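You operate a simulated robot arm through the tools that you are given. There is no shell and no other tool. Be economical: measure what you need, move in short steps, check, and stop when the job is done.

Carry out the task below with a simulated robot arm. There is one attempt and no reset: what you move stays moved.

TASK
Take the red dice from the dice tray and put it on the wooden dish. Then put the month block labelled "july" from the table on top of the cream soap and the month block labelled "june" on the blue card deck there.

It is judged by the outcome, as a careful person would: the job done as asked, and still so three seconds after it is handed in. It fails if anything else is knocked over, pushed out of place, dropped, spilled or broken.

THE ROBOT
A 7-joint arm with a two-finger parallel gripper, fixed in place. Base frame: the origin is at the foot of the arm, x ahead of it, y to its left, z up; the work surface is at about z = 740. Lengths are in mm, angles in rad, forces in N, time in s.
With the tool pointing down near the work surface it reaches from about 200 to 680 mm from the base axis. Its first joint turns from -1.152 to 1.152 rad. Payload 2.4 kg.
Tool frame: the origin (TCP) lies between the finger pads and is the grasp point; the fingertips stand 30 mm ahead of it; z points along the fingers, y is the line along which they close. The gripper opens to 94 mm. The fingers are 28 mm wide and 10 mm thick; the gripper's body (50 by 96 mm) begins 55 mm behind the TCP.
Orientation is that of the tool frame in the base frame, as a unit quaternion [x, y, z, w]. With the fingers straight down and closing along the base's y, the tool's x points along the base's -x, its y along +y and its z along -z.

THE INTERFACE
- The arm moves only by the tool arm_command. Its argument "increments" is a list of rows, each an object (a shift or turn left out is 0, a gripper value left out holds the last) with "delta_pos": the shift along the tool's x, y, z in units of 100 mm (1.0 is 100 mm), a list of three; "turn": the turn, a rotation vector about the tool's x, y, z in units of 90 degrees (1.0 is 90 degrees), a list of three. In form: [{"delta_pos": [tx, ty, tz], "turn": [ax, ay, az]}, ...]. A call has 1 to 12 rows; each row is the pose to reach, as a shift and turn from the pose commanded when the call began, along the tool's axes at that moment. "hand" is the finger opening in mm, from 0 to 94, set as the call begins (left out, the last holds). A call with a number of a shift or a turn outside -1 to 1 is refused whole. A row lasts 0.2 s, in which the tool goes at most 50 mm and 0.15 rad; a call with a longer step from one row to the next is refused whole, and so is a gripper value outside its range. A pose out of reach is approached as far as the arm can. The call stops where the force on the tool passes 40 N (or 10 N more than at its start, if that is more) or the arm is blocked; 0.2 s more then pass. The fingers move at their own pace (about 153 mm/s each) and stop on an object; they squeeze with about 35 N. The grip force told is the motor's: it shows also when the fingers shut on nothing. Time passes only in rows, and 0.2 s behind the last, so rows that repeat a pose let the fingers close. It gives the time, the measured TCP pose, the force on the tool (base axes), the opening and the grip force at its end, in the units of the frame above (readings bear some noise), and new pictures: "pictures" is both (left out), scene, wrist or none.
- Cameras (640 x 400 px; columns grow to the right, rows downward): "scene" is fixed at [42.1, 489.9, 1425.5]; the picture's right is [-0.62, -0.79, 0.00], its down [-0.57, 0.45, -0.69] and it looks along [0.54, -0.42, -0.73] (base axes); focal length 311 px, centre (320, 200). "wrist" rides on the gripper at [-37, 0, -58] in the tool frame; the picture's right is [0.00, -1.00, 0.00], its down [0.97, 0.00, -0.24] and it looks along [0.24, 0.00, 0.97] (tool axes); focal length 218 px, centre (320, 200).
- probe_pixels(camera, pixels): for up to 12 pixels [column, row] of the newest picture of that camera ("zoom" is the newest enlarged one), the place [x, y, z] in the base frame of the surface seen there, good to about 2 mm. No time passes.
- zoom(camera, box): a new picture of the part [left, top, right, bottom] of that camera's present view, enlarged. No time passes.
- hand_in(): hands the job in; it is judged then, once.

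Work in short steps. Measure before you move; look again where a grasp or a placing could have gone wrong, and mend it. You have 80 turns and 120 pictures in all, the two below and enlarged ones among them. Open the gripper and draw the arm clear of the work before you hand the job in, unless the task says otherwise; then end with one line.

The tools are called after "Emit:" by a JSON object that holds its "method" and its "body". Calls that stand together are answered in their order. arm_command: Moves the arm, as the interface text tells. Its arguments: {"type":"object","properties":{"increments":{"type":"array"},"hand":{"type":"number"},"pictures":{"type":"string","enum":["both","scene","wrist","none"]}},"required":["increments"]} The other tools are called the same way: probe_pixels (camera, pixels) gives the place of the surface under pixels of a picture; zoom (camera, box) takes an enlarged picture of a part of a camera's view; hand_in () hands the job in.

At the start:

```text
time: 0.0
tcp_pos: [389.4, 132.6, 959.8]
tool_rot: [0.0, 1.0, 0.001, 0.001]
ft_force: [-0.5, 0.0, -0.5]
finger_gap: 93.8
finger_force: 0.0
```

scene: 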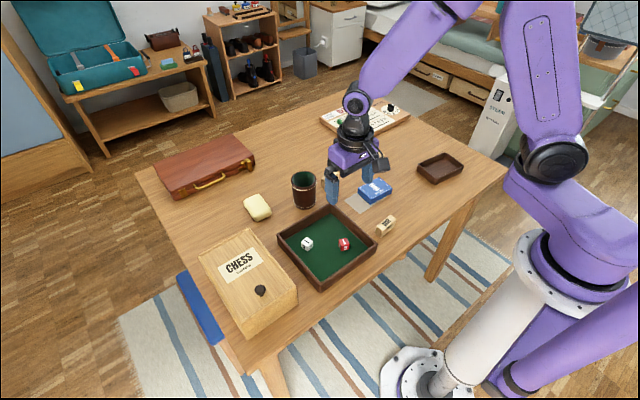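
wrist: 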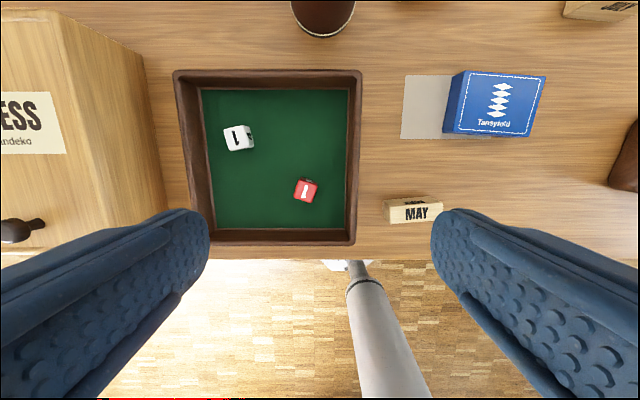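

I see the tray with a red die at wrist (306,190), a block showing MAY at (413,210), and another block at (600,10). I zoom to find the dish and the month blocks.

Emit:
{"method": "zoom", "body": {"camera": "scene", "box": [300, 80, 480, 200]}}

Emit:
{"method": "zoom", "body": {"camera": "scene", "box": [220, 160, 420, 290]}}

Emit:
{"method": "probe_pixels", "body": {"camera": "wrist", "pixels": [[306, 185], [413, 203], [413, 214], [600, 5], [238, 135], [498, 105], [425, 105], [180, 160], [270, 72], [355, 160], [290, 238], [325, 10]]}}

Emit:
{"method": "probe_pixels", "body": {"camera": "scene", "pixels": [[440, 168], [257, 206], [386, 224], [376, 188], [343, 243], [370, 115], [389, 106], [341, 121], [304, 180], [430, 170]]}}

```text
3.33 times, centred on (390, 140) of scene
```

zoom: 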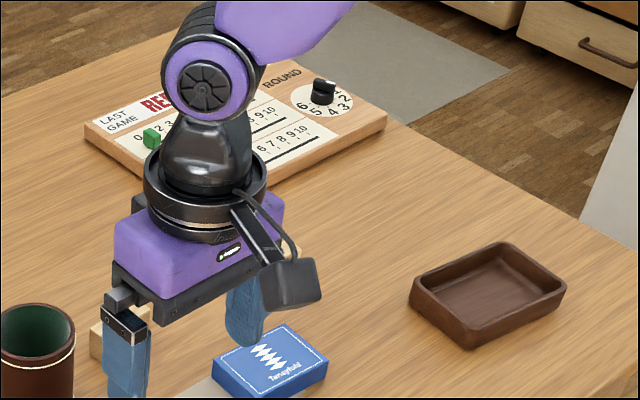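

```text
3.08 times, centred on (320, 225) of scene
```

zoom: 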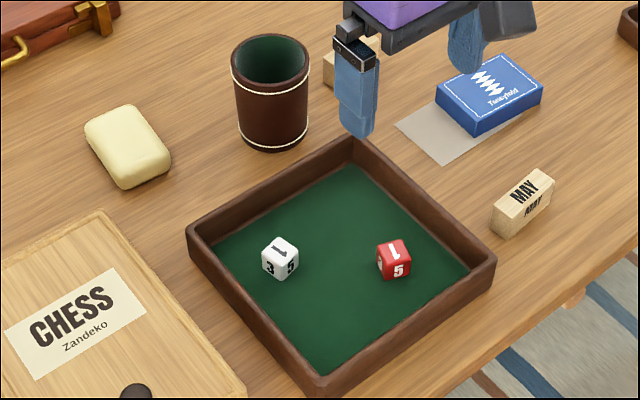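

```text
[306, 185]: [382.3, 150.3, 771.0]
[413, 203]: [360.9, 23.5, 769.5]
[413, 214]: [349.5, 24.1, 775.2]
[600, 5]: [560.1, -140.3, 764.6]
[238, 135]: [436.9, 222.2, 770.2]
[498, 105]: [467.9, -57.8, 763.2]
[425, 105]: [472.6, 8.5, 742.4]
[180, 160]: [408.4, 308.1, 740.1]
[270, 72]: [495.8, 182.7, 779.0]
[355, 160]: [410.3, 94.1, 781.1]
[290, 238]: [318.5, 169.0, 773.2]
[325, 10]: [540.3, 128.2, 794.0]
```

```text
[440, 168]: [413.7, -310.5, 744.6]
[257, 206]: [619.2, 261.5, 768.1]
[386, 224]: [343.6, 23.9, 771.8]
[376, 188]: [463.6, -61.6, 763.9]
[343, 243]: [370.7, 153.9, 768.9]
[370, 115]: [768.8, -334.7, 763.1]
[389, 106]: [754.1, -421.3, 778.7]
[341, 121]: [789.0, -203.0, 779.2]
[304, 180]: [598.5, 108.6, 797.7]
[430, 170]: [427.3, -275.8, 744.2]
```

The shallow brown dish is at about (415,-300). Two more blocks are hidden behind the gripper, so I move the arm forward and right to see them.

Emit:
{"method": "arm_command", "body": {"increments": [{"delta_pos": [-0.25, -0.4, 0]}, {"delta_pos": [-0.5, -0.8, 0]}, {"delta_pos": [-0.7, -1.0, 0]}, {"delta_pos": [-0.7, -1.0, 0]}]}}

```text
time: 1.0
tcp_pos: [460.1, 32.5, 959.5]
tool_rot: [0.0, 1.0, 0.0, 0.0]
ft_force: [0.3, 0.0, 0.0]
finger_gap: 94.0
finger_force: 0.0
```

scene: 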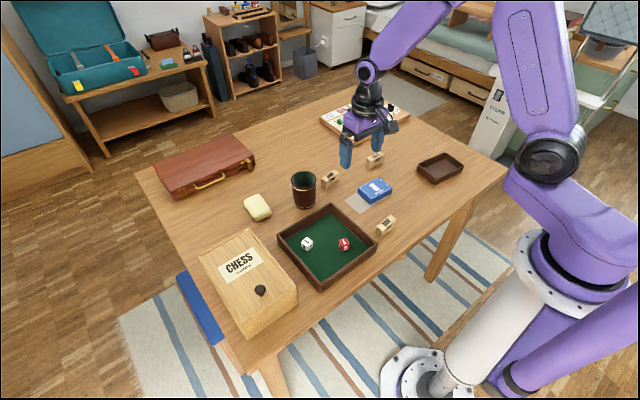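
wrist: 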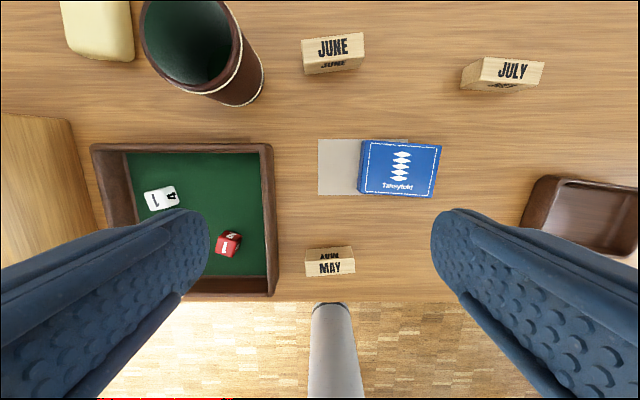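

JUNE is at wrist (333,50) and JULY at (503,70). I zoom in and measure both, along with the soap, the die and the dish.

Emit:
{"method": "zoom", "body": {"camera": "scene", "box": [310, 145, 470, 245]}}

Emit:
{"method": "zoom", "body": {"camera": "wrist", "box": [290, 10, 570, 185]}}

Emit:
{"method": "probe_pixels", "body": {"camera": "wrist", "pixels": [[304, 42], [362, 35], [306, 68], [362, 62], [485, 60], [543, 64], [478, 79], [536, 83], [75, 20], [127, 18], [228, 238], [333, 48]]}}

Emit:
{"method": "probe_pixels", "body": {"camera": "scene", "pixels": [[418, 165], [441, 154], [462, 166], [437, 184], [244, 200], [257, 193], [270, 209], [257, 220], [345, 239], [440, 168], [331, 177], [374, 157]]}}

```text
4.00 times, centred on (390, 195) of scene
```

zoom: 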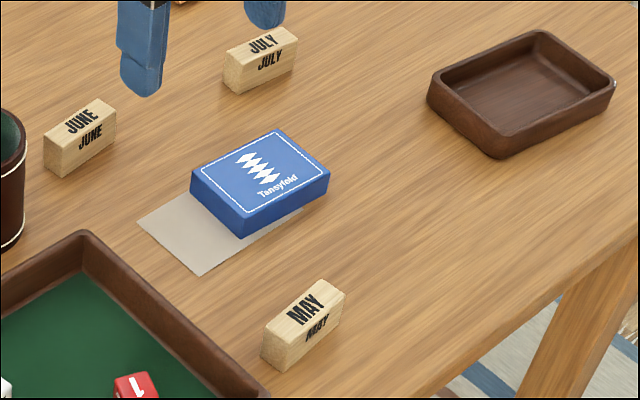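

```text
2.29 times, centred on (430, 98) of wrist
```

zoom: 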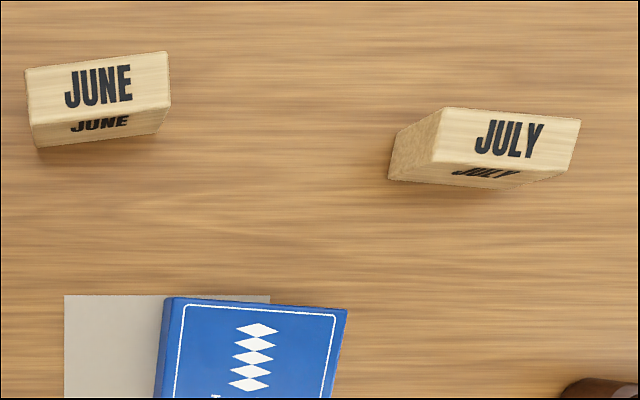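

```text
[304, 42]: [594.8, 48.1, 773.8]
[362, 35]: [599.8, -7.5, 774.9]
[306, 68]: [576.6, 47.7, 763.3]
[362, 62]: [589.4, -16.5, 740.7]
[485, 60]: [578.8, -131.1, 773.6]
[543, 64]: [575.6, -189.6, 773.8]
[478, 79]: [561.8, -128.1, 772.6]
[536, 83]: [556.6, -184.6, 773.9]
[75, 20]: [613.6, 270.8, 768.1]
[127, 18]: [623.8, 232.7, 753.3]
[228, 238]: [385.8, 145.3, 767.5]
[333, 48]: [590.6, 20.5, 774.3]
```

```text
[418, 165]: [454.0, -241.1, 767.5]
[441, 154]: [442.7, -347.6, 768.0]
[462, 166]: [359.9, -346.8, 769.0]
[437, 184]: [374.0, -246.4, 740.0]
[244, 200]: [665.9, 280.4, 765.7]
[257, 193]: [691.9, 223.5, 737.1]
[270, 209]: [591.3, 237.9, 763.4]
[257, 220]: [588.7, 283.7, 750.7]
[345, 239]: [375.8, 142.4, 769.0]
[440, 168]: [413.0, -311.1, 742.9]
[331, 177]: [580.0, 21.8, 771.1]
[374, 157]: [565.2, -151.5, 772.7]
```

All three blocks are about 55 × 20 × 33 mm, with the labelled long axis near base y. I start with the die at about (382,147) and go over it, lower, to measure its yaw.

Emit:
{"method": "arm_command", "body": {"increments": [{"delta_pos": [0.2, 0.3, 0.2]}, {"delta_pos": [0.4, 0.6, 0.4]}, {"delta_pos": [0.6, 0.9, 0.6]}, {"delta_pos": [0.78, 1.15, 0.8]}, {"delta_pos": [0.78, 1.15, 0.8]}], "hand": 60, "pictures": "wrist"}}

```text
refused: 1.15 is not a number from -1 to 1
```

Emit:
{"method": "arm_command", "body": {"increments": [{"delta_pos": [0.2, 0.25, 0.2]}, {"delta_pos": [0.4, 0.5, 0.4]}, {"delta_pos": [0.6, 0.75, 0.6]}, {"delta_pos": [0.78, 1.0, 0.8]}, {"delta_pos": [0.78, 1.0, 0.8]}], "hand": 60, "pictures": "wrist"}}

```text
time: 2.2
tcp_pos: [381.2, 132.3, 880.4]
tool_rot: [0.0, 1.0, 0.0, 0.0]
ft_force: [0.1, 0.1, -0.2]
finger_gap: 59.9
finger_force: 0.0
```

wrist: 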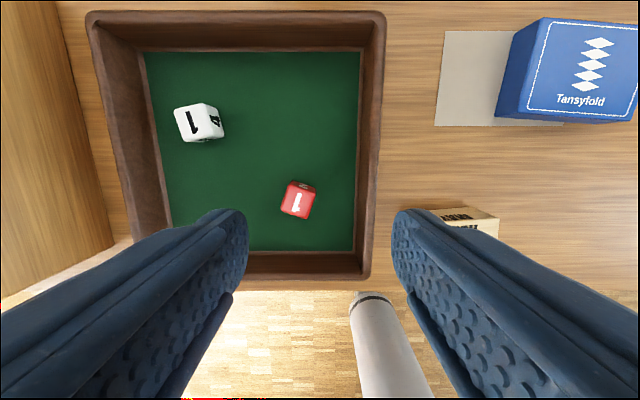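

Emit:
{"method": "zoom", "body": {"camera": "wrist", "box": [250, 160, 346, 240]}}

Emit:
{"method": "probe_pixels", "body": {"camera": "wrist", "pixels": [[288, 187], [312, 193], [284, 209], [306, 215], [298, 201], [330, 200], [270, 180], [360, 150], [374, 150], [290, 250], [290, 262]]}}

```text
5.00 times, centred on (298, 200) of wrist
```

zoom: 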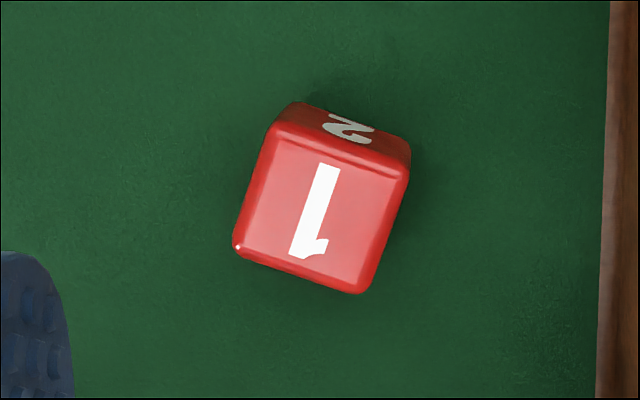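

```text
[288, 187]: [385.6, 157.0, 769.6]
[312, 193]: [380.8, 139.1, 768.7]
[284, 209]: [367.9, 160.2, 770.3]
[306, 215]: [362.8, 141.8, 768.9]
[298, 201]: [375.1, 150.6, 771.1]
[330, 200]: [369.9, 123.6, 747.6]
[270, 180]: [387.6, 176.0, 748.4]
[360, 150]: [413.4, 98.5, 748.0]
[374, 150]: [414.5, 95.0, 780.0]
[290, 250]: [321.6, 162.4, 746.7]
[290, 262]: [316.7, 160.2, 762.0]
```

The die's top centre is (375,149.5,770) and the tray floor is at z 748, so it is 22 mm with its yaw about 16° off. I turn, narrow the opening and descend partway to check the alignment.

Emit:
{"method": "arm_command", "body": {"increments": [{"delta_pos": [0.03, 0.1, 0.1], "turn": [0, 0, 0.09]}, {"delta_pos": [0.062, 0.172, 0.3], "turn": [0, 0, 0.178]}, {"delta_pos": [0.062, 0.172, 0.6], "turn": [0, 0, 0.178]}, {"delta_pos": [0.062, 0.172, 0.7], "turn": [0, 0, 0.178]}], "hand": 50}}

```text
time: 3.2
tcp_pos: [374.8, 149.7, 809.6]
tool_rot: [0.14, 0.99, 0.0, 0.0]
ft_force: [-0.7, 0.6, -0.3]
finger_gap: 50.1
finger_force: 0.1
```

scene: 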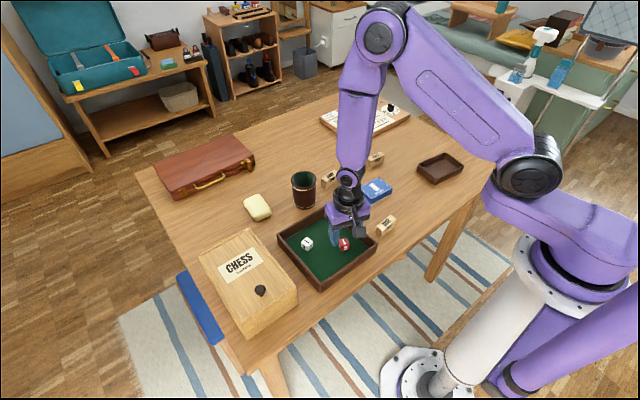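
wrist: 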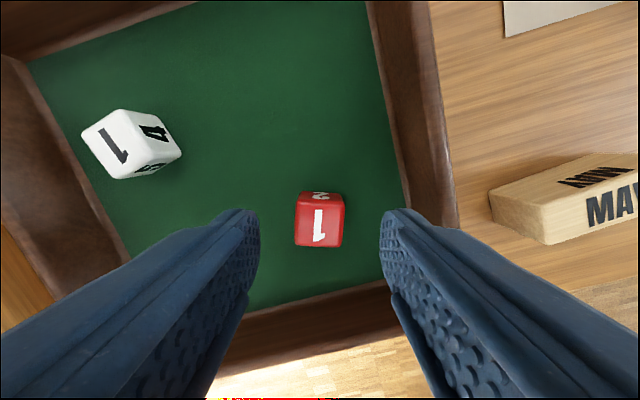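

The die at (319,220) is centred and square between the fingers. I descend to z≈782, then close in the next call.

Emit:
{"method": "arm_command", "body": {"increments": [{"delta_pos": [0, 0, 0.14]}, {"delta_pos": [0, 0, 0.275]}], "pictures": "none"}}

Emit:
{"method": "arm_command", "body": {"increments": [{}, {}, {}], "hand": 0, "pictures": "wrist"}}

```text
time: 3.8
tcp_pos: [376.0, 150.3, 782.2]
tool_rot: [0.139, 0.99, 0.0, 0.0]
ft_force: [0.3, -1.0, -0.3]
finger_gap: 50.2
finger_force: 0.0
```

```text
time: 4.6
tcp_pos: [375.4, 148.8, 781.8]
tool_rot: [0.139, 0.99, 0.0, 0.0]
ft_force: [0.2, 0.0, 0.2]
finger_gap: 22.4
finger_force: 35.3
```

wrist: 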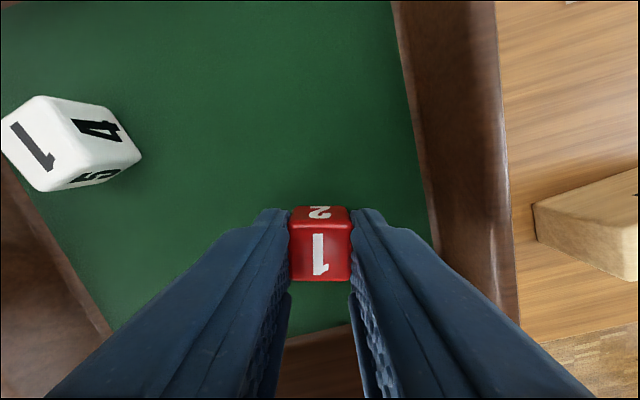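

The die is held at gap 22.4. I lift it and undo the yaw.

Emit:
{"method": "arm_command", "body": {"increments": [{"delta_pos": [0, 0, -0.3]}, {"delta_pos": [0, 0, -0.7]}, {"delta_pos": [0, 0, -1.0], "turn": [0, 0, -0.09]}, {"delta_pos": [0, 0, -1.0], "turn": [0, 0, -0.178]}, {"delta_pos": [0, 0, -1.0], "turn": [0, 0, -0.178]}], "pictures": "none"}}

Emit:
{"method": "arm_command", "body": {"increments": [{"delta_pos": [0, -0.4, 0]}, {"delta_pos": [0, -0.8, 0]}, {"delta_pos": [0, -1.0, 0]}], "pictures": "none"}}

Emit:
{"method": "arm_command", "body": {"increments": [{"delta_pos": [0, -0.4, 0]}, {"delta_pos": [0, -0.8, 0]}, {"delta_pos": [0, -1.0, 0]}], "pictures": "none"}}

Emit:
{"method": "arm_command", "body": {"increments": [{"delta_pos": [-0.1, -0.4, 0]}, {"delta_pos": [-0.2, -0.8, 0]}, {"delta_pos": [-0.32, -1.0, 0]}, {"delta_pos": [-0.32, -1.0, 0]}]}}

```text
time: 5.8
tcp_pos: [375.1, 151.0, 881.7]
tool_rot: [-0.001, 1.0, 0.0, 0.0]
ft_force: [0.8, 0.8, 0.0]
finger_gap: 22.2
finger_force: 35.1
```

```text
time: 6.6
tcp_pos: [376.6, 48.0, 880.9]
tool_rot: [0.0, 1.0, -0.001, 0.001]
ft_force: [0.1, 0.0, -0.6]
finger_gap: 22.3
finger_force: 34.9
```

```text
time: 7.4
tcp_pos: [375.6, -49.9, 882.9]
tool_rot: [-0.001, 1.0, 0.0, 0.0]
ft_force: [0.0, -0.2, -0.2]
finger_gap: 22.2
finger_force: 34.7
```

```text
time: 8.4
tcp_pos: [407.7, -150.7, 881.0]
tool_rot: [0.0, 1.0, 0.001, 0.0]
ft_force: [-0.8, 0.3, 0.7]
finger_gap: 22.5
finger_force: 35.0
```

scene: 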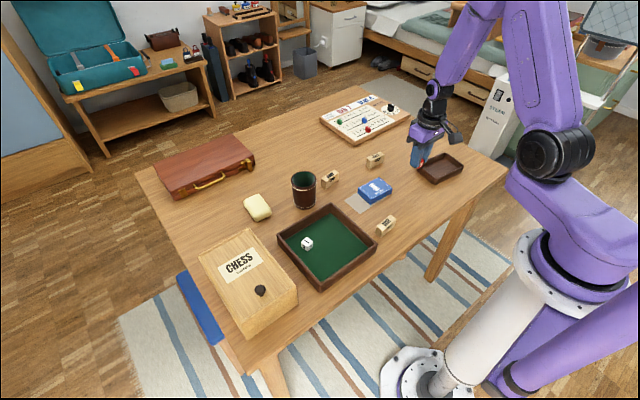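
wrist: 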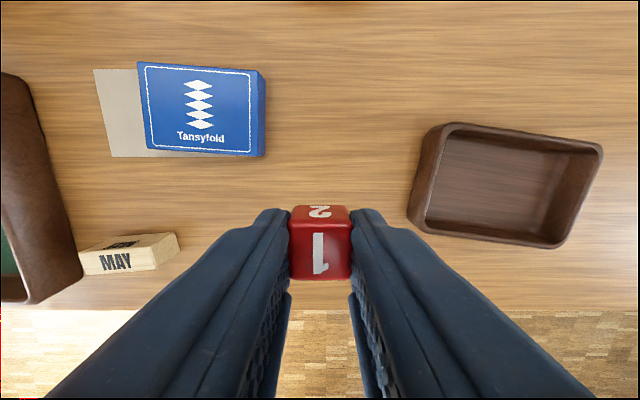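

Emit:
{"method": "probe_pixels", "body": {"camera": "wrist", "pixels": [[452, 125], [600, 150], [560, 245], [415, 220], [445, 140], [568, 155], [540, 232], [432, 215], [500, 185], [145, 68], [260, 75], [250, 153]]}}

```text
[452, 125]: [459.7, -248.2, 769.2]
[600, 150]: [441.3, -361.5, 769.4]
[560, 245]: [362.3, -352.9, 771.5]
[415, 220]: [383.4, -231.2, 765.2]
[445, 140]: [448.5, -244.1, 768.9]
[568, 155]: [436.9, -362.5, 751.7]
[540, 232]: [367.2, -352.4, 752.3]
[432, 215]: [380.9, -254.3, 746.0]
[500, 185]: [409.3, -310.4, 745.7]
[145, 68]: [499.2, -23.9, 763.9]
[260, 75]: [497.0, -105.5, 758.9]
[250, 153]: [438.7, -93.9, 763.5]
```

The dish centre is about (411,-298) with its floor at z≈745. I move over it, then lower to TCP z≈780.

Emit:
{"method": "arm_command", "body": {"increments": [{"delta_pos": [0, -0.4, 0]}, {"delta_pos": [0, -0.8, 0]}, {"delta_pos": [-0.03, -1.0, 0]}], "pictures": "none"}}

Emit:
{"method": "arm_command", "body": {"increments": [{"delta_pos": [0, -0.3, 0]}, {"delta_pos": [0, -0.475, 0.2]}, {"delta_pos": [0, -0.475, 0.6]}, {"delta_pos": [0, -0.475, 0.8]}, {"delta_pos": [0, -0.475, 0.92]}]}}

```text
time: 9.2
tcp_pos: [408.8, -251.6, 881.3]
tool_rot: [0.001, 1.0, 0.0, 0.0]
ft_force: [0.4, 1.1, 0.1]
finger_gap: 22.1
finger_force: 35.4
```

```text
time: 10.4
tcp_pos: [410.2, -299.1, 788.5]
tool_rot: [0.0, 1.0, 0.0, 0.0]
ft_force: [-0.4, -0.2, -0.8]
finger_gap: 22.3
finger_force: 35.1
```

scene: 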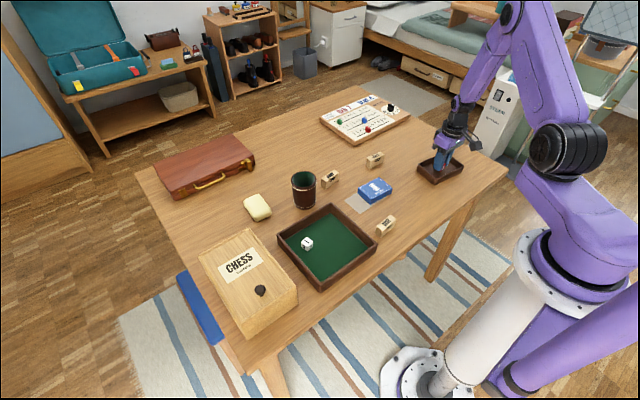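
wrist: 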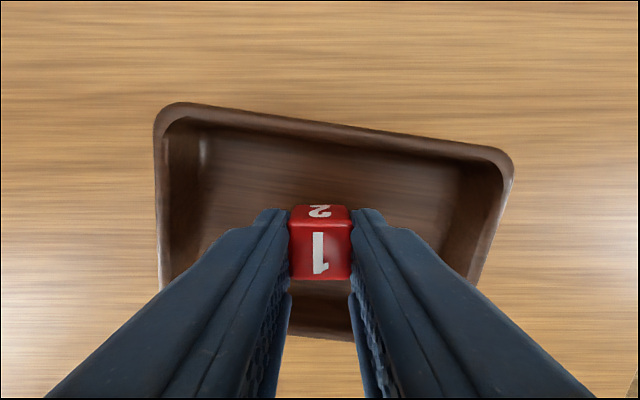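

I lower the last ~9 mm slowly, watching the force.

Emit:
{"method": "arm_command", "body": {"increments": [{"delta_pos": [0, 0, 0.04]}, {"delta_pos": [0, 0, 0.07]}, {"delta_pos": [0, 0, 0.088]}], "pictures": "none"}}

Emit:
{"method": "arm_command", "body": {"increments": [{}, {}], "hand": 40, "pictures": "none"}}

Emit:
{"method": "arm_command", "body": {"increments": [{"delta_pos": [0, 0, -0.3]}, {"delta_pos": [0, 0, -0.7]}, {"delta_pos": [0, 0, -1.0]}, {"delta_pos": [0, 0, -1.0]}]}}

```text
time: 11.2
tcp_pos: [409.3, -298.1, 781.2]
tool_rot: [0.0, 1.0, 0.0, 0.0]
ft_force: [-2.3, 0.1, 6.4]
finger_gap: 22.3
finger_force: 34.9
```

```text
time: 11.8
tcp_pos: [410.3, -297.4, 780.5]
tool_rot: [0.001, 1.0, 0.001, 0.0]
ft_force: [0.1, -0.1, 0.6]
finger_gap: 39.9
finger_force: 0.0
```

```text
time: 12.8
tcp_pos: [411.0, -297.4, 881.2]
tool_rot: [0.0, 1.0, 0.0, 0.0]
ft_force: [0.0, 0.4, 0.0]
finger_gap: 39.9
finger_force: 0.1
```

scene: 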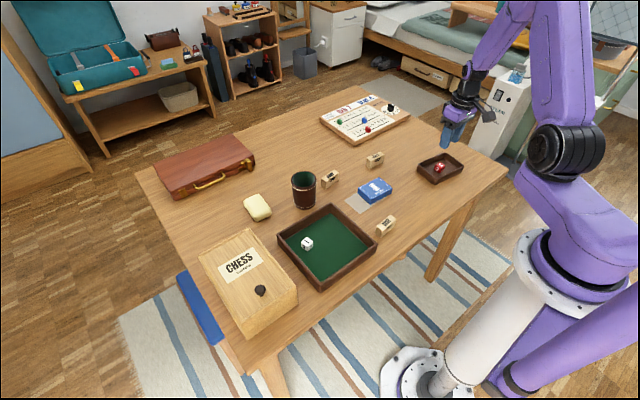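
wrist: 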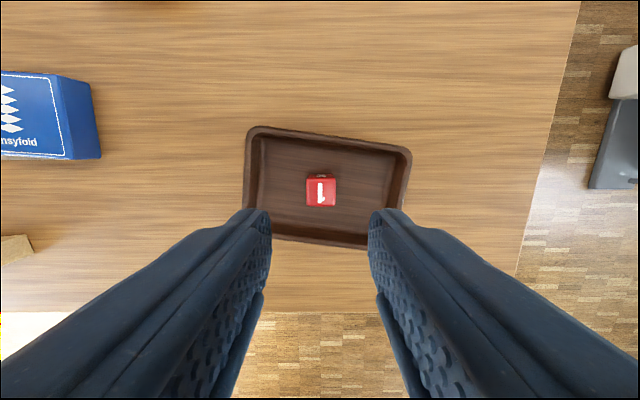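

The red die rests in the dish. Now I measure the soap more finely from the scene camera while moving over JULY.

Emit:
{"method": "zoom", "body": {"camera": "scene", "box": [225, 175, 289, 239]}}

Emit:
{"method": "arm_command", "body": {"increments": [{"delta_pos": [-0.35, 0.3, 0]}, {"delta_pos": [-0.7, 0.6, 0]}, {"delta_pos": [-1.0, 0.9, 0]}, {"delta_pos": [-1.0, 1.0, 0]}], "pictures": "none"}}

Emit:
{"method": "arm_command", "body": {"increments": [{"delta_pos": [-0.3, 0.3, 0], "turn": [0, 0, 0.09]}, {"delta_pos": [-0.54, 0.42, 0], "turn": [0, 0, 0.18]}, {"delta_pos": [-0.54, 0.42, 0], "turn": [0, 0, 0.27]}, {"delta_pos": [-0.54, 0.42, 0], "turn": [0, 0, 0.36]}, {"delta_pos": [-0.54, 0.42, 0], "turn": [0, 0, 0.45]}, {"delta_pos": [-0.54, 0.42, 0], "turn": [0, 0, 0.54]}, {"delta_pos": [-0.54, 0.42, 0], "turn": [0, 0, 0.63]}, {"delta_pos": [-0.54, 0.42, 0], "turn": [0, 0, 0.72]}, {"delta_pos": [-0.54, 0.42, 0], "turn": [0, 0, 0.81]}, {"delta_pos": [-0.54, 0.42, 0], "turn": [0, 0, 0.9]}, {"delta_pos": [-0.54, 0.42, 0], "turn": [0, 0, 0.98]}]}}

```text
6.25 times, centred on (257, 207) of scene
```

zoom: 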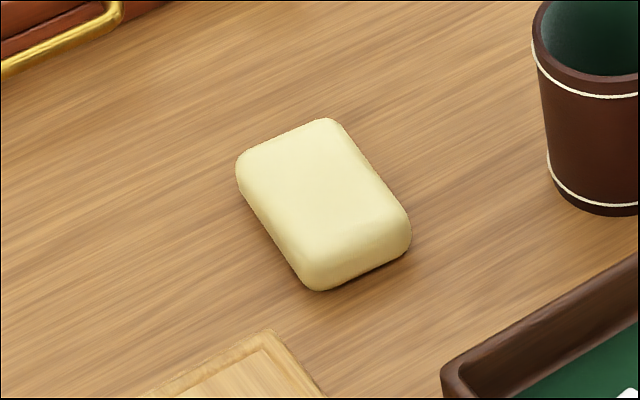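

```text
time: 13.8
tcp_pos: [511.8, -196.3, 881.1]
tool_rot: [0.0, 1.0, 0.0, 0.0]
ft_force: [0.3, -0.1, -1.0]
finger_gap: 39.9
finger_force: 0.2
```

```text
time: 16.2
tcp_pos: [564.3, -155.6, 880.9]
tool_rot: [0.696, 0.718, 0.001, -0.001]
ft_force: [0.5, 0.5, 0.3]
finger_gap: 39.9
finger_force: 0.1
```

scene: 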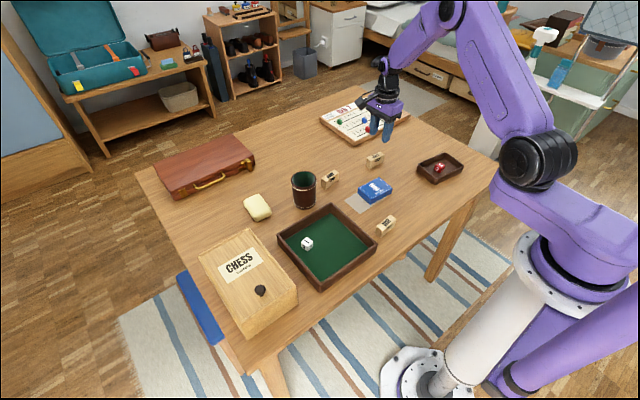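
wrist: 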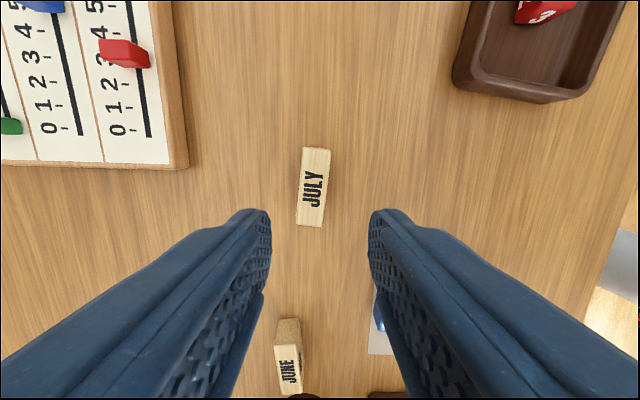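

Here image right is base -x and image down is base +y. JULY is upright at (313,187), so I measure its corners.

Emit:
{"method": "zoom", "body": {"camera": "wrist", "box": [265, 135, 361, 235]}}

Emit:
{"method": "probe_pixels", "body": {"camera": "wrist", "pixels": [[304, 151], [329, 153], [298, 222], [320, 224], [313, 187], [340, 187]]}}

Emit:
{"method": "probe_pixels", "body": {"camera": "scene", "pixels": [[258, 206], [252, 202], [263, 211], [262, 205], [253, 209], [266, 212], [250, 199], [258, 198], [275, 217], [256, 216], [249, 208], [267, 207]]}}

```text
4.00 times, centred on (313, 185) of wrist
```

zoom: 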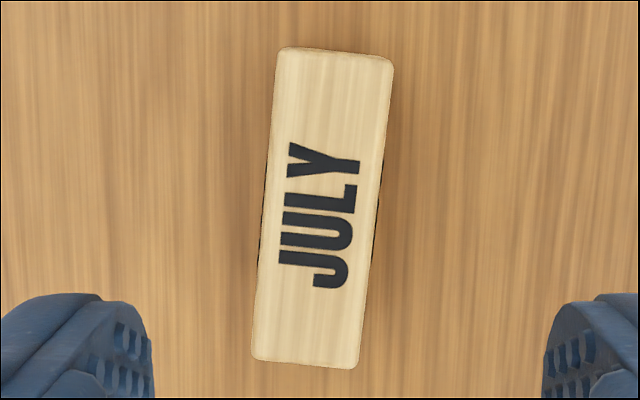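

```text
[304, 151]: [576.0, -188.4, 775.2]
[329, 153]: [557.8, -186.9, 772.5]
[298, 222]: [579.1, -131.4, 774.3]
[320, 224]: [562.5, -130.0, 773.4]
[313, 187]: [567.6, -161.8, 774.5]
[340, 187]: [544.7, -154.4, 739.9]
```

```text
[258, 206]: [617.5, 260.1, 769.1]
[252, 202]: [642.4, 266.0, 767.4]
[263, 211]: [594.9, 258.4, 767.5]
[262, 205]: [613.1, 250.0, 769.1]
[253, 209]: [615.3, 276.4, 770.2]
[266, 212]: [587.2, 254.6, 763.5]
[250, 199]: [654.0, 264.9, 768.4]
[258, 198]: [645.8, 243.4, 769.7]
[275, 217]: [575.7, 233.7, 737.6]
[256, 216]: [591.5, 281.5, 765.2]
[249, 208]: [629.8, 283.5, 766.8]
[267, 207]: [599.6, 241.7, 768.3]
```

JULY's top centre is (569,-159,774) with a residual yaw of about 5°. I align and descend to just above it.

Emit:
{"method": "arm_command", "body": {"increments": [{"delta_pos": [-0.037, 0.045, 0.1], "turn": [0, 0, 0.06]}, {"delta_pos": [-0.037, 0.045, 0.4], "turn": [0, 0, 0.06]}, {"delta_pos": [-0.037, 0.045, 0.65], "turn": [0, 0, 0.06]}], "pictures": "wrist"}}

```text
time: 17.0
tcp_pos: [570.1, -160.6, 815.5]
tool_rot: [0.729, 0.684, 0.0, -0.001]
ft_force: [0.4, -0.8, 0.2]
finger_gap: 40.0
finger_force: 0.1
```

wrist: 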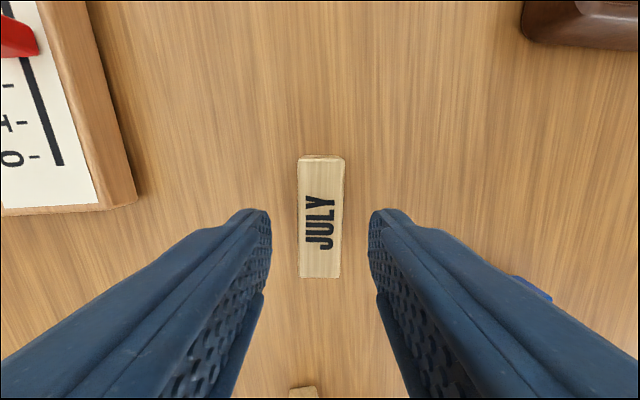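

Aligned and centred. I descend to z≈780, grip and lift.

Emit:
{"method": "arm_command", "body": {"increments": [{"delta_pos": [0, 0, 0.2]}, {"delta_pos": [0, 0, 0.355]}, {"delta_pos": [0, 0, 0.355]}], "pictures": "none"}}

Emit:
{"method": "arm_command", "body": {"increments": [{}, {}, {}], "hand": 0, "pictures": "none"}}

Emit:
{"method": "arm_command", "body": {"increments": [{"delta_pos": [0, 0, -0.2]}, {"delta_pos": [0, 0, -0.6]}, {"delta_pos": [0, 0, -1.0]}, {"delta_pos": [0, 0, -1.0]}]}}

```text
time: 17.8
tcp_pos: [570.5, -158.9, 779.0]
tool_rot: [0.729, 0.685, 0.0, 0.0]
ft_force: [0.4, 0.5, 0.6]
finger_gap: 40.3
finger_force: 0.0
```

```text
time: 18.6
tcp_pos: [569.5, -159.6, 779.4]
tool_rot: [0.729, 0.684, 0.001, 0.0]
ft_force: [0.0, 0.5, -0.9]
finger_gap: 20.5
finger_force: 35.2
```

```text
time: 19.6
tcp_pos: [569.5, -159.0, 880.2]
tool_rot: [0.729, 0.685, 0.0, 0.0]
ft_force: [0.5, -1.4, -0.5]
finger_gap: 21.0
finger_force: 34.8
```

scene: 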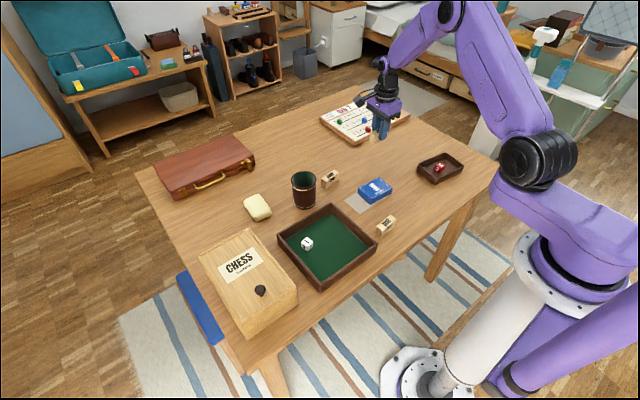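
wrist: 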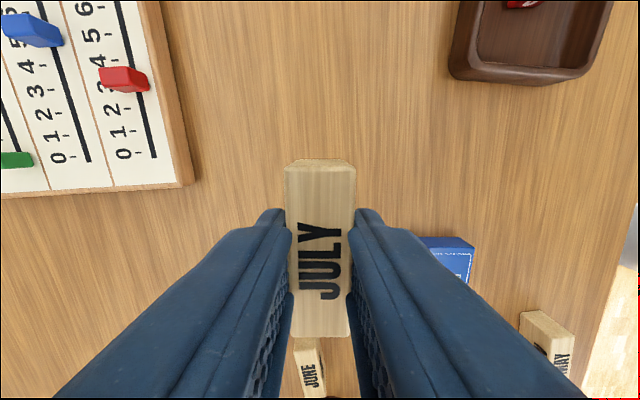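

JULY is held with its bottom about 39 mm below the TCP. I rise, turn back to yaw≈0 and go partway towards the soap.

Emit:
{"method": "arm_command", "body": {"increments": [{"delta_pos": [0, 0, -0.4], "turn": [0, 0, -0.09]}, {"delta_pos": [0.1, -0.1, -0.6], "turn": [0, 0, -0.18]}, {"delta_pos": [0.3, -0.2, -0.6], "turn": [0, 0, -0.27]}, {"delta_pos": [0.5, -0.3, -0.6], "turn": [0, 0, -0.36]}, {"delta_pos": [0.7, -0.4, -0.6], "turn": [0, 0, -0.45]}, {"delta_pos": [0.9, -0.5, -0.6], "turn": [0, 0, -0.54]}, {"delta_pos": [1.0, -0.5, -0.6], "turn": [0, 0, -0.63]}, {"delta_pos": [1.0, -0.5, -0.6], "turn": [0, 0, -0.72]}, {"delta_pos": [1.0, -0.5, -0.6], "turn": [0, 0, -0.81]}, {"delta_pos": [1.0, -0.5, -0.6], "turn": [0, 0, -0.9]}, {"delta_pos": [1.0, -0.5, -0.6], "turn": [0, 0, -0.98]}, {"delta_pos": [1.0, -0.5, -0.6], "turn": [0, 0, -1.0]}], "pictures": "none"}}

```text
time: 22.2
tcp_pos: [525.4, -56.4, 940.0]
tool_rot: [0.031, 1.0, 0.0, 0.0]
ft_force: [0.8, -0.3, -0.3]
finger_gap: 20.6
finger_force: 34.6
```

Emit:
{"method": "arm_command", "body": {"increments": [{"delta_pos": [0, 0.4, 0], "turn": [0, 0, -0.04]}, {"delta_pos": [0, 0.8, 0], "turn": [0, 0, -0.04]}, {"delta_pos": [0, 1.0, 0], "turn": [0, 0, -0.04]}], "pictures": "none"}}

Emit:
{"method": "arm_command", "body": {"increments": [{"delta_pos": [0, 0.4, 0]}, {"delta_pos": [0, 0.8, 0]}, {"delta_pos": [0, 1.0, 0]}, {"delta_pos": [0, 1.0, 0]}]}}

```text
time: 23.0
tcp_pos: [532.1, 45.0, 941.8]
tool_rot: [0.0, 1.0, 0.0, -0.001]
ft_force: [0.1, 0.1, -0.2]
finger_gap: 20.6
finger_force: 34.9
```

```text
time: 24.0
tcp_pos: [532.7, 142.2, 942.0]
tool_rot: [0.0, 1.0, 0.0, 0.0]
ft_force: [0.5, -1.0, -0.2]
finger_gap: 20.4
finger_force: 34.2
```

scene: 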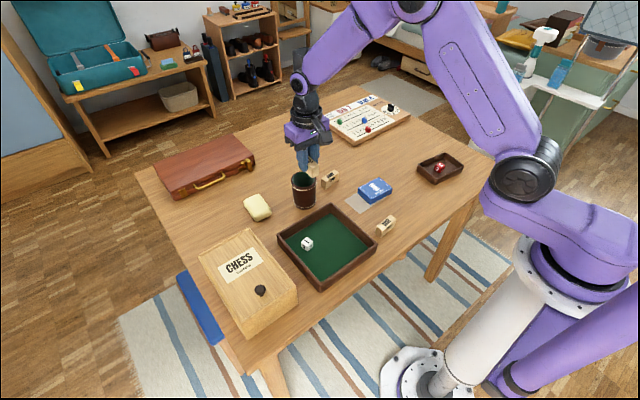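
wrist: 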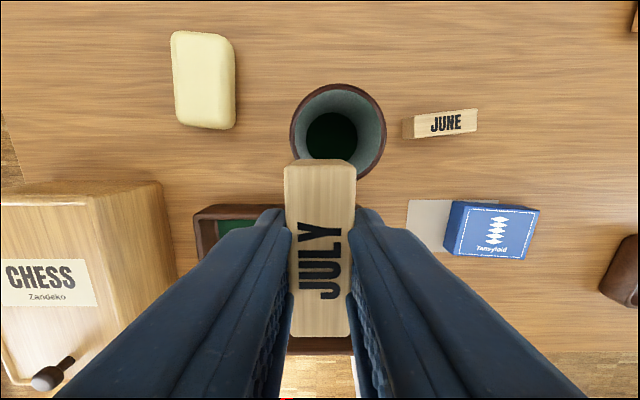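

Emit:
{"method": "probe_pixels", "body": {"camera": "wrist", "pixels": [[175, 35], [223, 35], [232, 120], [182, 122], [205, 80], [205, 45], [205, 112], [185, 80], [225, 80], [340, 90], [340, 165], [320, 185]]}}

Emit:
{"method": "zoom", "body": {"camera": "wrist", "box": [140, 10, 300, 150]}}

```text
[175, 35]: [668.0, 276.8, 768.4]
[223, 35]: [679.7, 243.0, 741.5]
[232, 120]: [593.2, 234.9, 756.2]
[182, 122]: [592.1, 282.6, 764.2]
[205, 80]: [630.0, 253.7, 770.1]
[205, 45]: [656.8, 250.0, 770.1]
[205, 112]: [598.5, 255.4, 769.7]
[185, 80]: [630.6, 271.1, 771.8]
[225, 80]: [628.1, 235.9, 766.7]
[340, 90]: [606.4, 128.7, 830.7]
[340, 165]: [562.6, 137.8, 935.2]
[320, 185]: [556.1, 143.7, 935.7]
```

```text
2.86 times, centred on (220, 80) of wrist
```

zoom: 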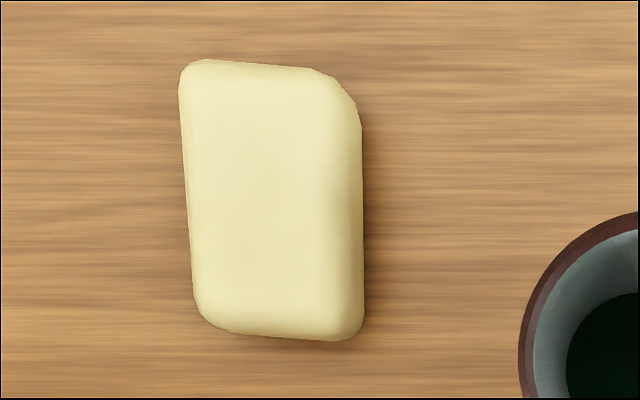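

The soap top is flat at z≈770, its centre is about (628,257) and its long axis is along x. I aim the block at (618,258), within reach, and move above it.

Emit:
{"method": "arm_command", "body": {"increments": [{"delta_pos": [-0.2, 0.3, 0]}, {"delta_pos": [-0.4, 0.6, 0]}, {"delta_pos": [-0.65, 0.9, 0]}, {"delta_pos": [-0.85, 1.0, 0.1]}, {"delta_pos": [-0.85, 1.0, 0.3]}], "pictures": "none"}}

Emit:
{"method": "arm_command", "body": {"increments": [{"delta_pos": [0, 0.16, 0.2]}, {"delta_pos": [0, 0.16, 0.5]}, {"delta_pos": [0, 0.16, 0.82]}, {"delta_pos": [0, 0.16, 0.82]}]}}

```text
time: 25.2
tcp_pos: [616.4, 242.7, 912.2]
tool_rot: [0.0, 1.0, 0.0, 0.0]
ft_force: [-0.5, 0.1, -0.1]
finger_gap: 20.5
finger_force: 34.3
```

```text
time: 26.2
tcp_pos: [617.1, 259.1, 829.0]
tool_rot: [0.0, 1.0, -0.001, 0.001]
ft_force: [0.2, -0.2, -0.8]
finger_gap: 20.9
finger_force: 35.1
```

scene: 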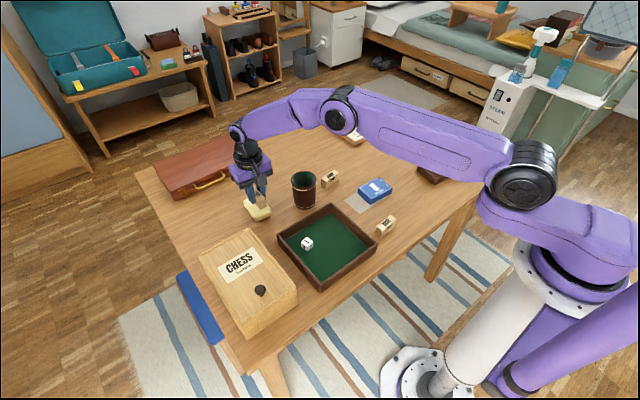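
wrist: 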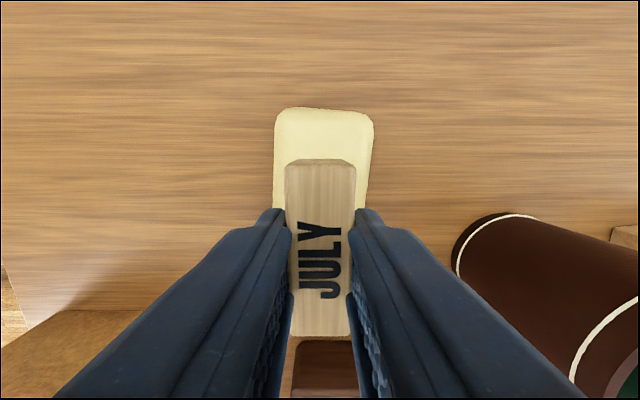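

The block is over the soap and slightly towards its near edge. I shift 5 mm forward and lower gently.

Emit:
{"method": "arm_command", "body": {"increments": [{"delta_pos": [-0.05, -0.01, 0.05]}, {"delta_pos": [-0.05, -0.01, 0.1]}, {"delta_pos": [-0.05, -0.01, 0.15]}, {"delta_pos": [-0.05, -0.01, 0.175]}], "pictures": "none"}}

```text
time: 27.2
tcp_pos: [620.7, 258.3, 811.8]
tool_rot: [0.0, 1.0, 0.0, 0.001]
ft_force: [0.0, -0.8, -0.5]
finger_gap: 20.6
finger_force: 35.2
```

Emit:
{"method": "arm_command", "body": {"increments": [{"delta_pos": [0, 0, 0.012]}, {"delta_pos": [0, 0, 0.024]}, {"delta_pos": [0, 0, 0.024]}], "pictures": "none"}}

```text
time: 28.0
tcp_pos: [621.8, 258.3, 809.4]
tool_rot: [0.001, 1.0, 0.0, 0.001]
ft_force: [-1.2, 0.3, 11.3]
finger_gap: 20.8
finger_force: 35.5
```

Contact (11 N). I release, then rise.

Emit:
{"method": "arm_command", "body": {"increments": [{}, {}], "hand": 40, "pictures": "none"}}

Emit:
{"method": "arm_command", "body": {"increments": [{"delta_pos": [0, 0, -0.2]}, {"delta_pos": [0, 0, -0.6]}, {"delta_pos": [0, 0, -1.0]}, {"delta_pos": [0.3, 0, -1.0]}, {"delta_pos": [0.5, 0, -1.0]}]}}

```text
time: 28.6
tcp_pos: [621.0, 259.6, 808.1]
tool_rot: [0.0, 1.0, 0.0, 0.001]
ft_force: [0.7, -0.6, 0.0]
finger_gap: 39.8
finger_force: 0.0
```

```text
time: 29.8
tcp_pos: [571.6, 258.0, 908.6]
tool_rot: [0.0, 1.0, 0.0, 0.001]
ft_force: [0.2, -0.5, 0.2]
finger_gap: 40.0
finger_force: 0.0
```

scene: 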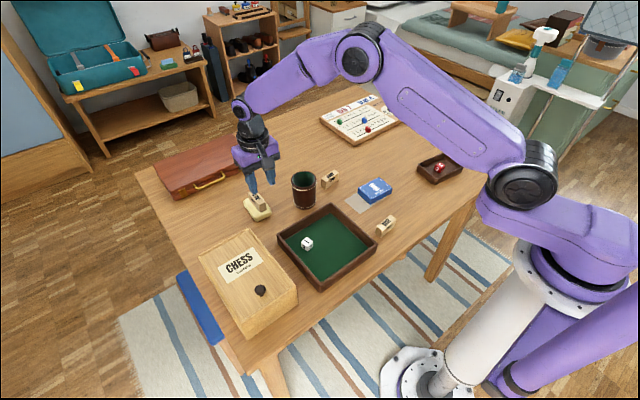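
wrist: 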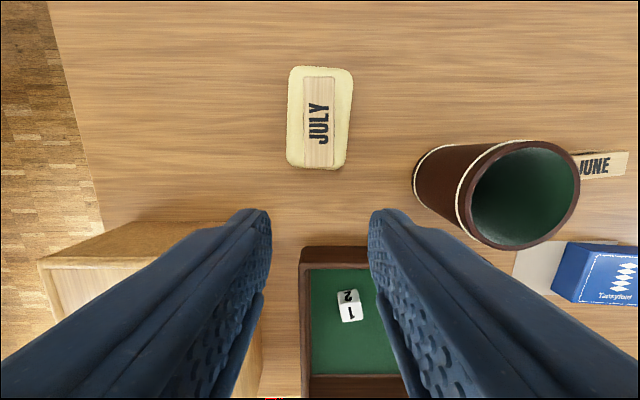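

JULY stands on the soap. Next is JUNE at about (588,20), so I move over and turn ~85°.

Emit:
{"method": "arm_command", "body": {"increments": [{"delta_pos": [0, -0.4, -0.1]}, {"delta_pos": [0, -0.8, -0.1]}, {"delta_pos": [0, -1.0, -0.1]}], "pictures": "none"}}

Emit:
{"method": "arm_command", "body": {"increments": [{"delta_pos": [0, -0.4, 0]}, {"delta_pos": [0, -0.8, 0]}, {"delta_pos": [0, -1.0, 0]}], "pictures": "none"}}

Emit:
{"method": "arm_command", "body": {"increments": [{"delta_pos": [-0.1, -0.3, 0], "turn": [0, 0, 0.09]}, {"delta_pos": [-0.15, -0.38, 0.1], "turn": [0, 0, 0.18]}, {"delta_pos": [-0.15, -0.38, 0.3], "turn": [0, 0, 0.27]}, {"delta_pos": [-0.15, -0.38, 0.4], "turn": [0, 0, 0.36]}, {"delta_pos": [-0.15, -0.38, 0.4], "turn": [0, 0, 0.45]}, {"delta_pos": [-0.15, -0.38, 0.4], "turn": [0, 0, 0.54]}, {"delta_pos": [-0.15, -0.38, 0.4], "turn": [0, 0, 0.63]}, {"delta_pos": [-0.15, -0.38, 0.4], "turn": [0, 0, 0.72]}, {"delta_pos": [-0.15, -0.38, 0.4], "turn": [0, 0, 0.81]}, {"delta_pos": [-0.15, -0.38, 0.4], "turn": [0, 0, 0.9]}, {"delta_pos": [-0.15, -0.38, 0.4], "turn": [0, 0, 0.94]}], "pictures": "wrist"}}

```text
time: 30.6
tcp_pos: [571.8, 158.9, 918.1]
tool_rot: [-0.001, 1.0, 0.0, 0.0]
ft_force: [0.3, -0.6, 0.0]
finger_gap: 40.1
finger_force: 0.0
```

```text
time: 31.4
tcp_pos: [570.5, 58.5, 917.9]
tool_rot: [0.0, 1.0, 0.0, 0.0]
ft_force: [-0.6, 0.5, 0.5]
finger_gap: 40.1
finger_force: 0.0
```

```text
time: 33.8
tcp_pos: [586.7, 19.6, 879.1]
tool_rot: [0.673, 0.739, 0.0, 0.0]
ft_force: [-0.2, -0.7, 0.1]
finger_gap: 40.2
finger_force: 0.1
```

wrist: 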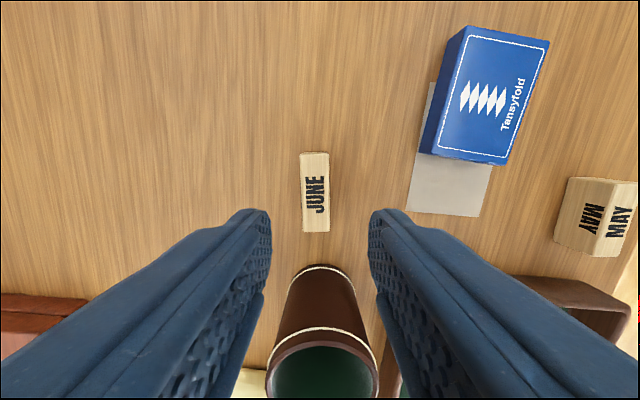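

Emit:
{"method": "probe_pixels", "body": {"camera": "wrist", "pixels": [[303, 156], [327, 156], [307, 229], [328, 228], [315, 192], [468, 32], [547, 46], [505, 160], [430, 150], [488, 98], [430, 85], [510, 158]]}}

Emit:
{"method": "zoom", "body": {"camera": "wrist", "box": [267, 140, 363, 240]}}

```text
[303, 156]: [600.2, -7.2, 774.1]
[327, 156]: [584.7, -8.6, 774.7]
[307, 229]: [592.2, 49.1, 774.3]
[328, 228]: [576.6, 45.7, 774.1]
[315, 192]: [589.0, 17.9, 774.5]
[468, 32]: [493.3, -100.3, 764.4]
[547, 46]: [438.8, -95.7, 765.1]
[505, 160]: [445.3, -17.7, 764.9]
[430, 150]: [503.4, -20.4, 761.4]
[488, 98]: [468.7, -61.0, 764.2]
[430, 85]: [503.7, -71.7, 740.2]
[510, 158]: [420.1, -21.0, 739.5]
```

```text
4.00 times, centred on (315, 190) of wrist
```

zoom: 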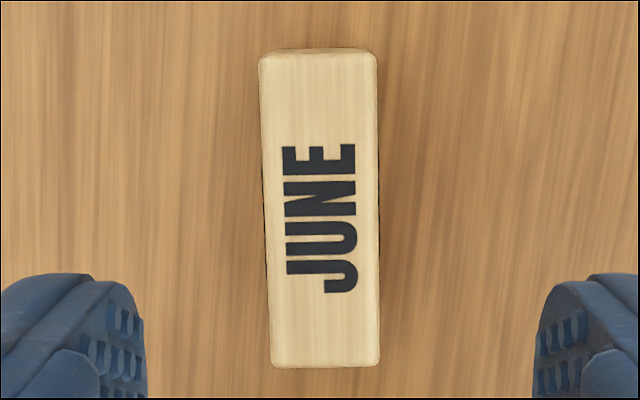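

Nearly perfect alignment; the block centre is (588.4,19.7). I make a small yaw trim, descend to z≈780, grip and lift.

Emit:
{"method": "arm_command", "body": {"increments": [{"delta_pos": [0, 0.015, 0.2], "turn": [0, 0, -0.02]}, {"delta_pos": [0, 0.015, 0.6], "turn": [0, 0, -0.02]}, {"delta_pos": [0, 0.015, 0.85], "turn": [0, 0, -0.02]}, {"delta_pos": [0, 0.015, 0.995], "turn": [0, 0, -0.02]}, {"delta_pos": [0, 0.015, 0.995], "turn": [0, 0, -0.02]}], "pictures": "none"}}

Emit:
{"method": "arm_command", "body": {"increments": [{}, {}, {}], "hand": 0, "pictures": "none"}}

Emit:
{"method": "arm_command", "body": {"increments": [{"delta_pos": [0, 0, -0.2]}, {"delta_pos": [0, 0, -0.6]}, {"delta_pos": [0, 0, -1.0]}, {"delta_pos": [0, 0, -1.0]}]}}

```text
time: 35.0
tcp_pos: [588.3, 20.4, 778.9]
tool_rot: [0.662, 0.749, 0.0, -0.001]
ft_force: [-0.2, -0.1, -0.7]
finger_gap: 40.1
finger_force: 0.0
```

```text
time: 35.8
tcp_pos: [589.6, 21.1, 779.5]
tool_rot: [0.661, 0.75, 0.0, 0.0]
ft_force: [0.3, 0.4, -0.6]
finger_gap: 20.6
finger_force: 35.0
```

```text
time: 36.8
tcp_pos: [586.4, 21.4, 878.6]
tool_rot: [0.661, 0.75, -0.001, -0.001]
ft_force: [0.1, -0.3, -1.1]
finger_gap: 20.6
finger_force: 34.8
```

scene: 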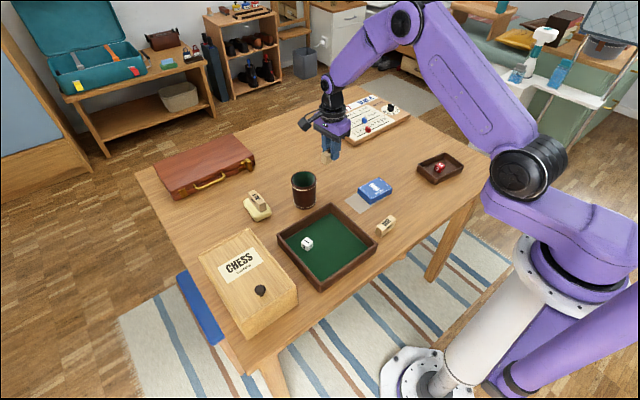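
wrist: 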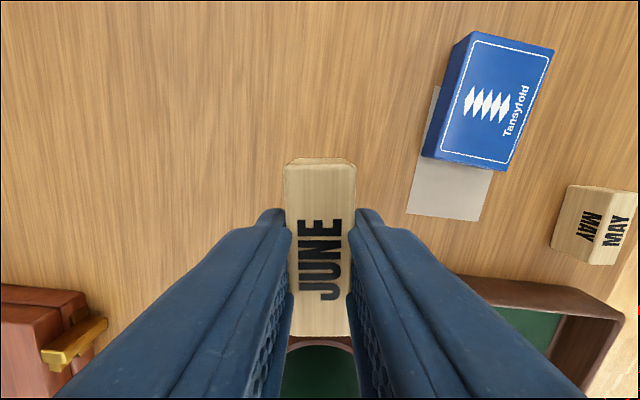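

JUNE is held. The deck centre is about (468,-59) with its top at z≈764.5. I move over in two calls.

Emit:
{"method": "arm_command", "body": {"increments": [{"delta_pos": [-0.2, -0.4, 0]}, {"delta_pos": [-0.4, -0.8, 0]}, {"delta_pos": [-0.644, -1.0, 0]}, {"delta_pos": [-0.644, -1.0, 0]}], "pictures": "none"}}

Emit:
{"method": "arm_command", "body": {"increments": [{"delta_pos": [0, -0.2, 0], "turn": [0, 0, 0.06]}, {"delta_pos": [0, -0.285, 0.2], "turn": [0, 0, 0.11]}, {"delta_pos": [0, -0.285, 0.55], "turn": [0, 0, 0.11]}, {"delta_pos": [0, -0.285, 0.55], "turn": [0, 0, 0.11]}]}}

```text
time: 37.8
tcp_pos: [496.3, -55.9, 880.6]
tool_rot: [0.662, 0.75, -0.001, 0.0]
ft_force: [0.8, 0.2, 0.5]
finger_gap: 21.0
finger_force: 35.4
```

```text
time: 38.8
tcp_pos: [468.7, -58.4, 825.3]
tool_rot: [0.723, 0.69, 0.0, 0.0]
ft_force: [-0.2, 0.4, 0.3]
finger_gap: 20.7
finger_force: 35.3
```

scene: 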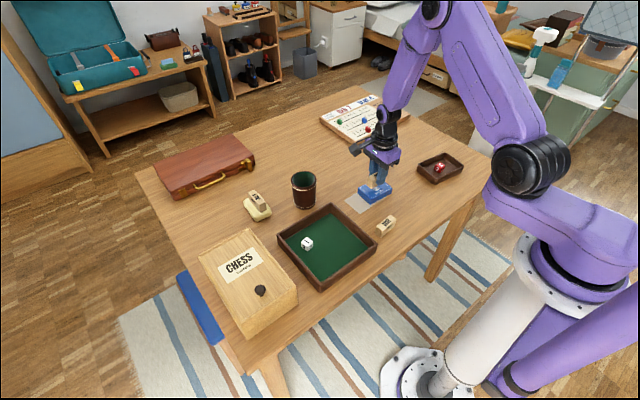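
wrist: 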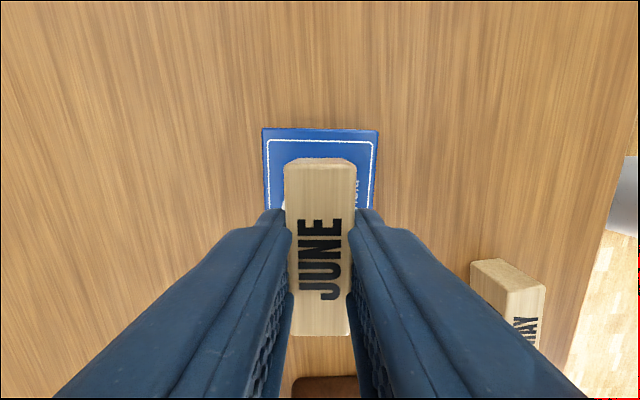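

JUNE is centred over the deck and aligned with it. I lower it gently.

Emit:
{"method": "arm_command", "body": {"increments": [{"delta_pos": [0, 0, 0.08]}, {"delta_pos": [0, 0, 0.14]}, {"delta_pos": [0, 0, 0.18]}, {"delta_pos": [0, 0, 0.2]}], "pictures": "none"}}

```text
time: 39.8
tcp_pos: [469.3, -59.6, 804.9]
tool_rot: [0.723, 0.691, 0.0, -0.001]
ft_force: [-0.5, 0.2, -1.0]
finger_gap: 20.7
finger_force: 34.9
```

Emit:
{"method": "arm_command", "body": {"increments": [{"delta_pos": [0, 0, 0.01]}, {"delta_pos": [0, 0, 0.018]}, {"delta_pos": [0, 0, 0.018]}], "pictures": "none"}}

```text
time: 40.6
tcp_pos: [468.4, -59.2, 803.9]
tool_rot: [0.724, 0.69, 0.001, 0.001]
ft_force: [-3.2, 1.8, 28.0]
finger_gap: 20.5
finger_force: 34.8
```

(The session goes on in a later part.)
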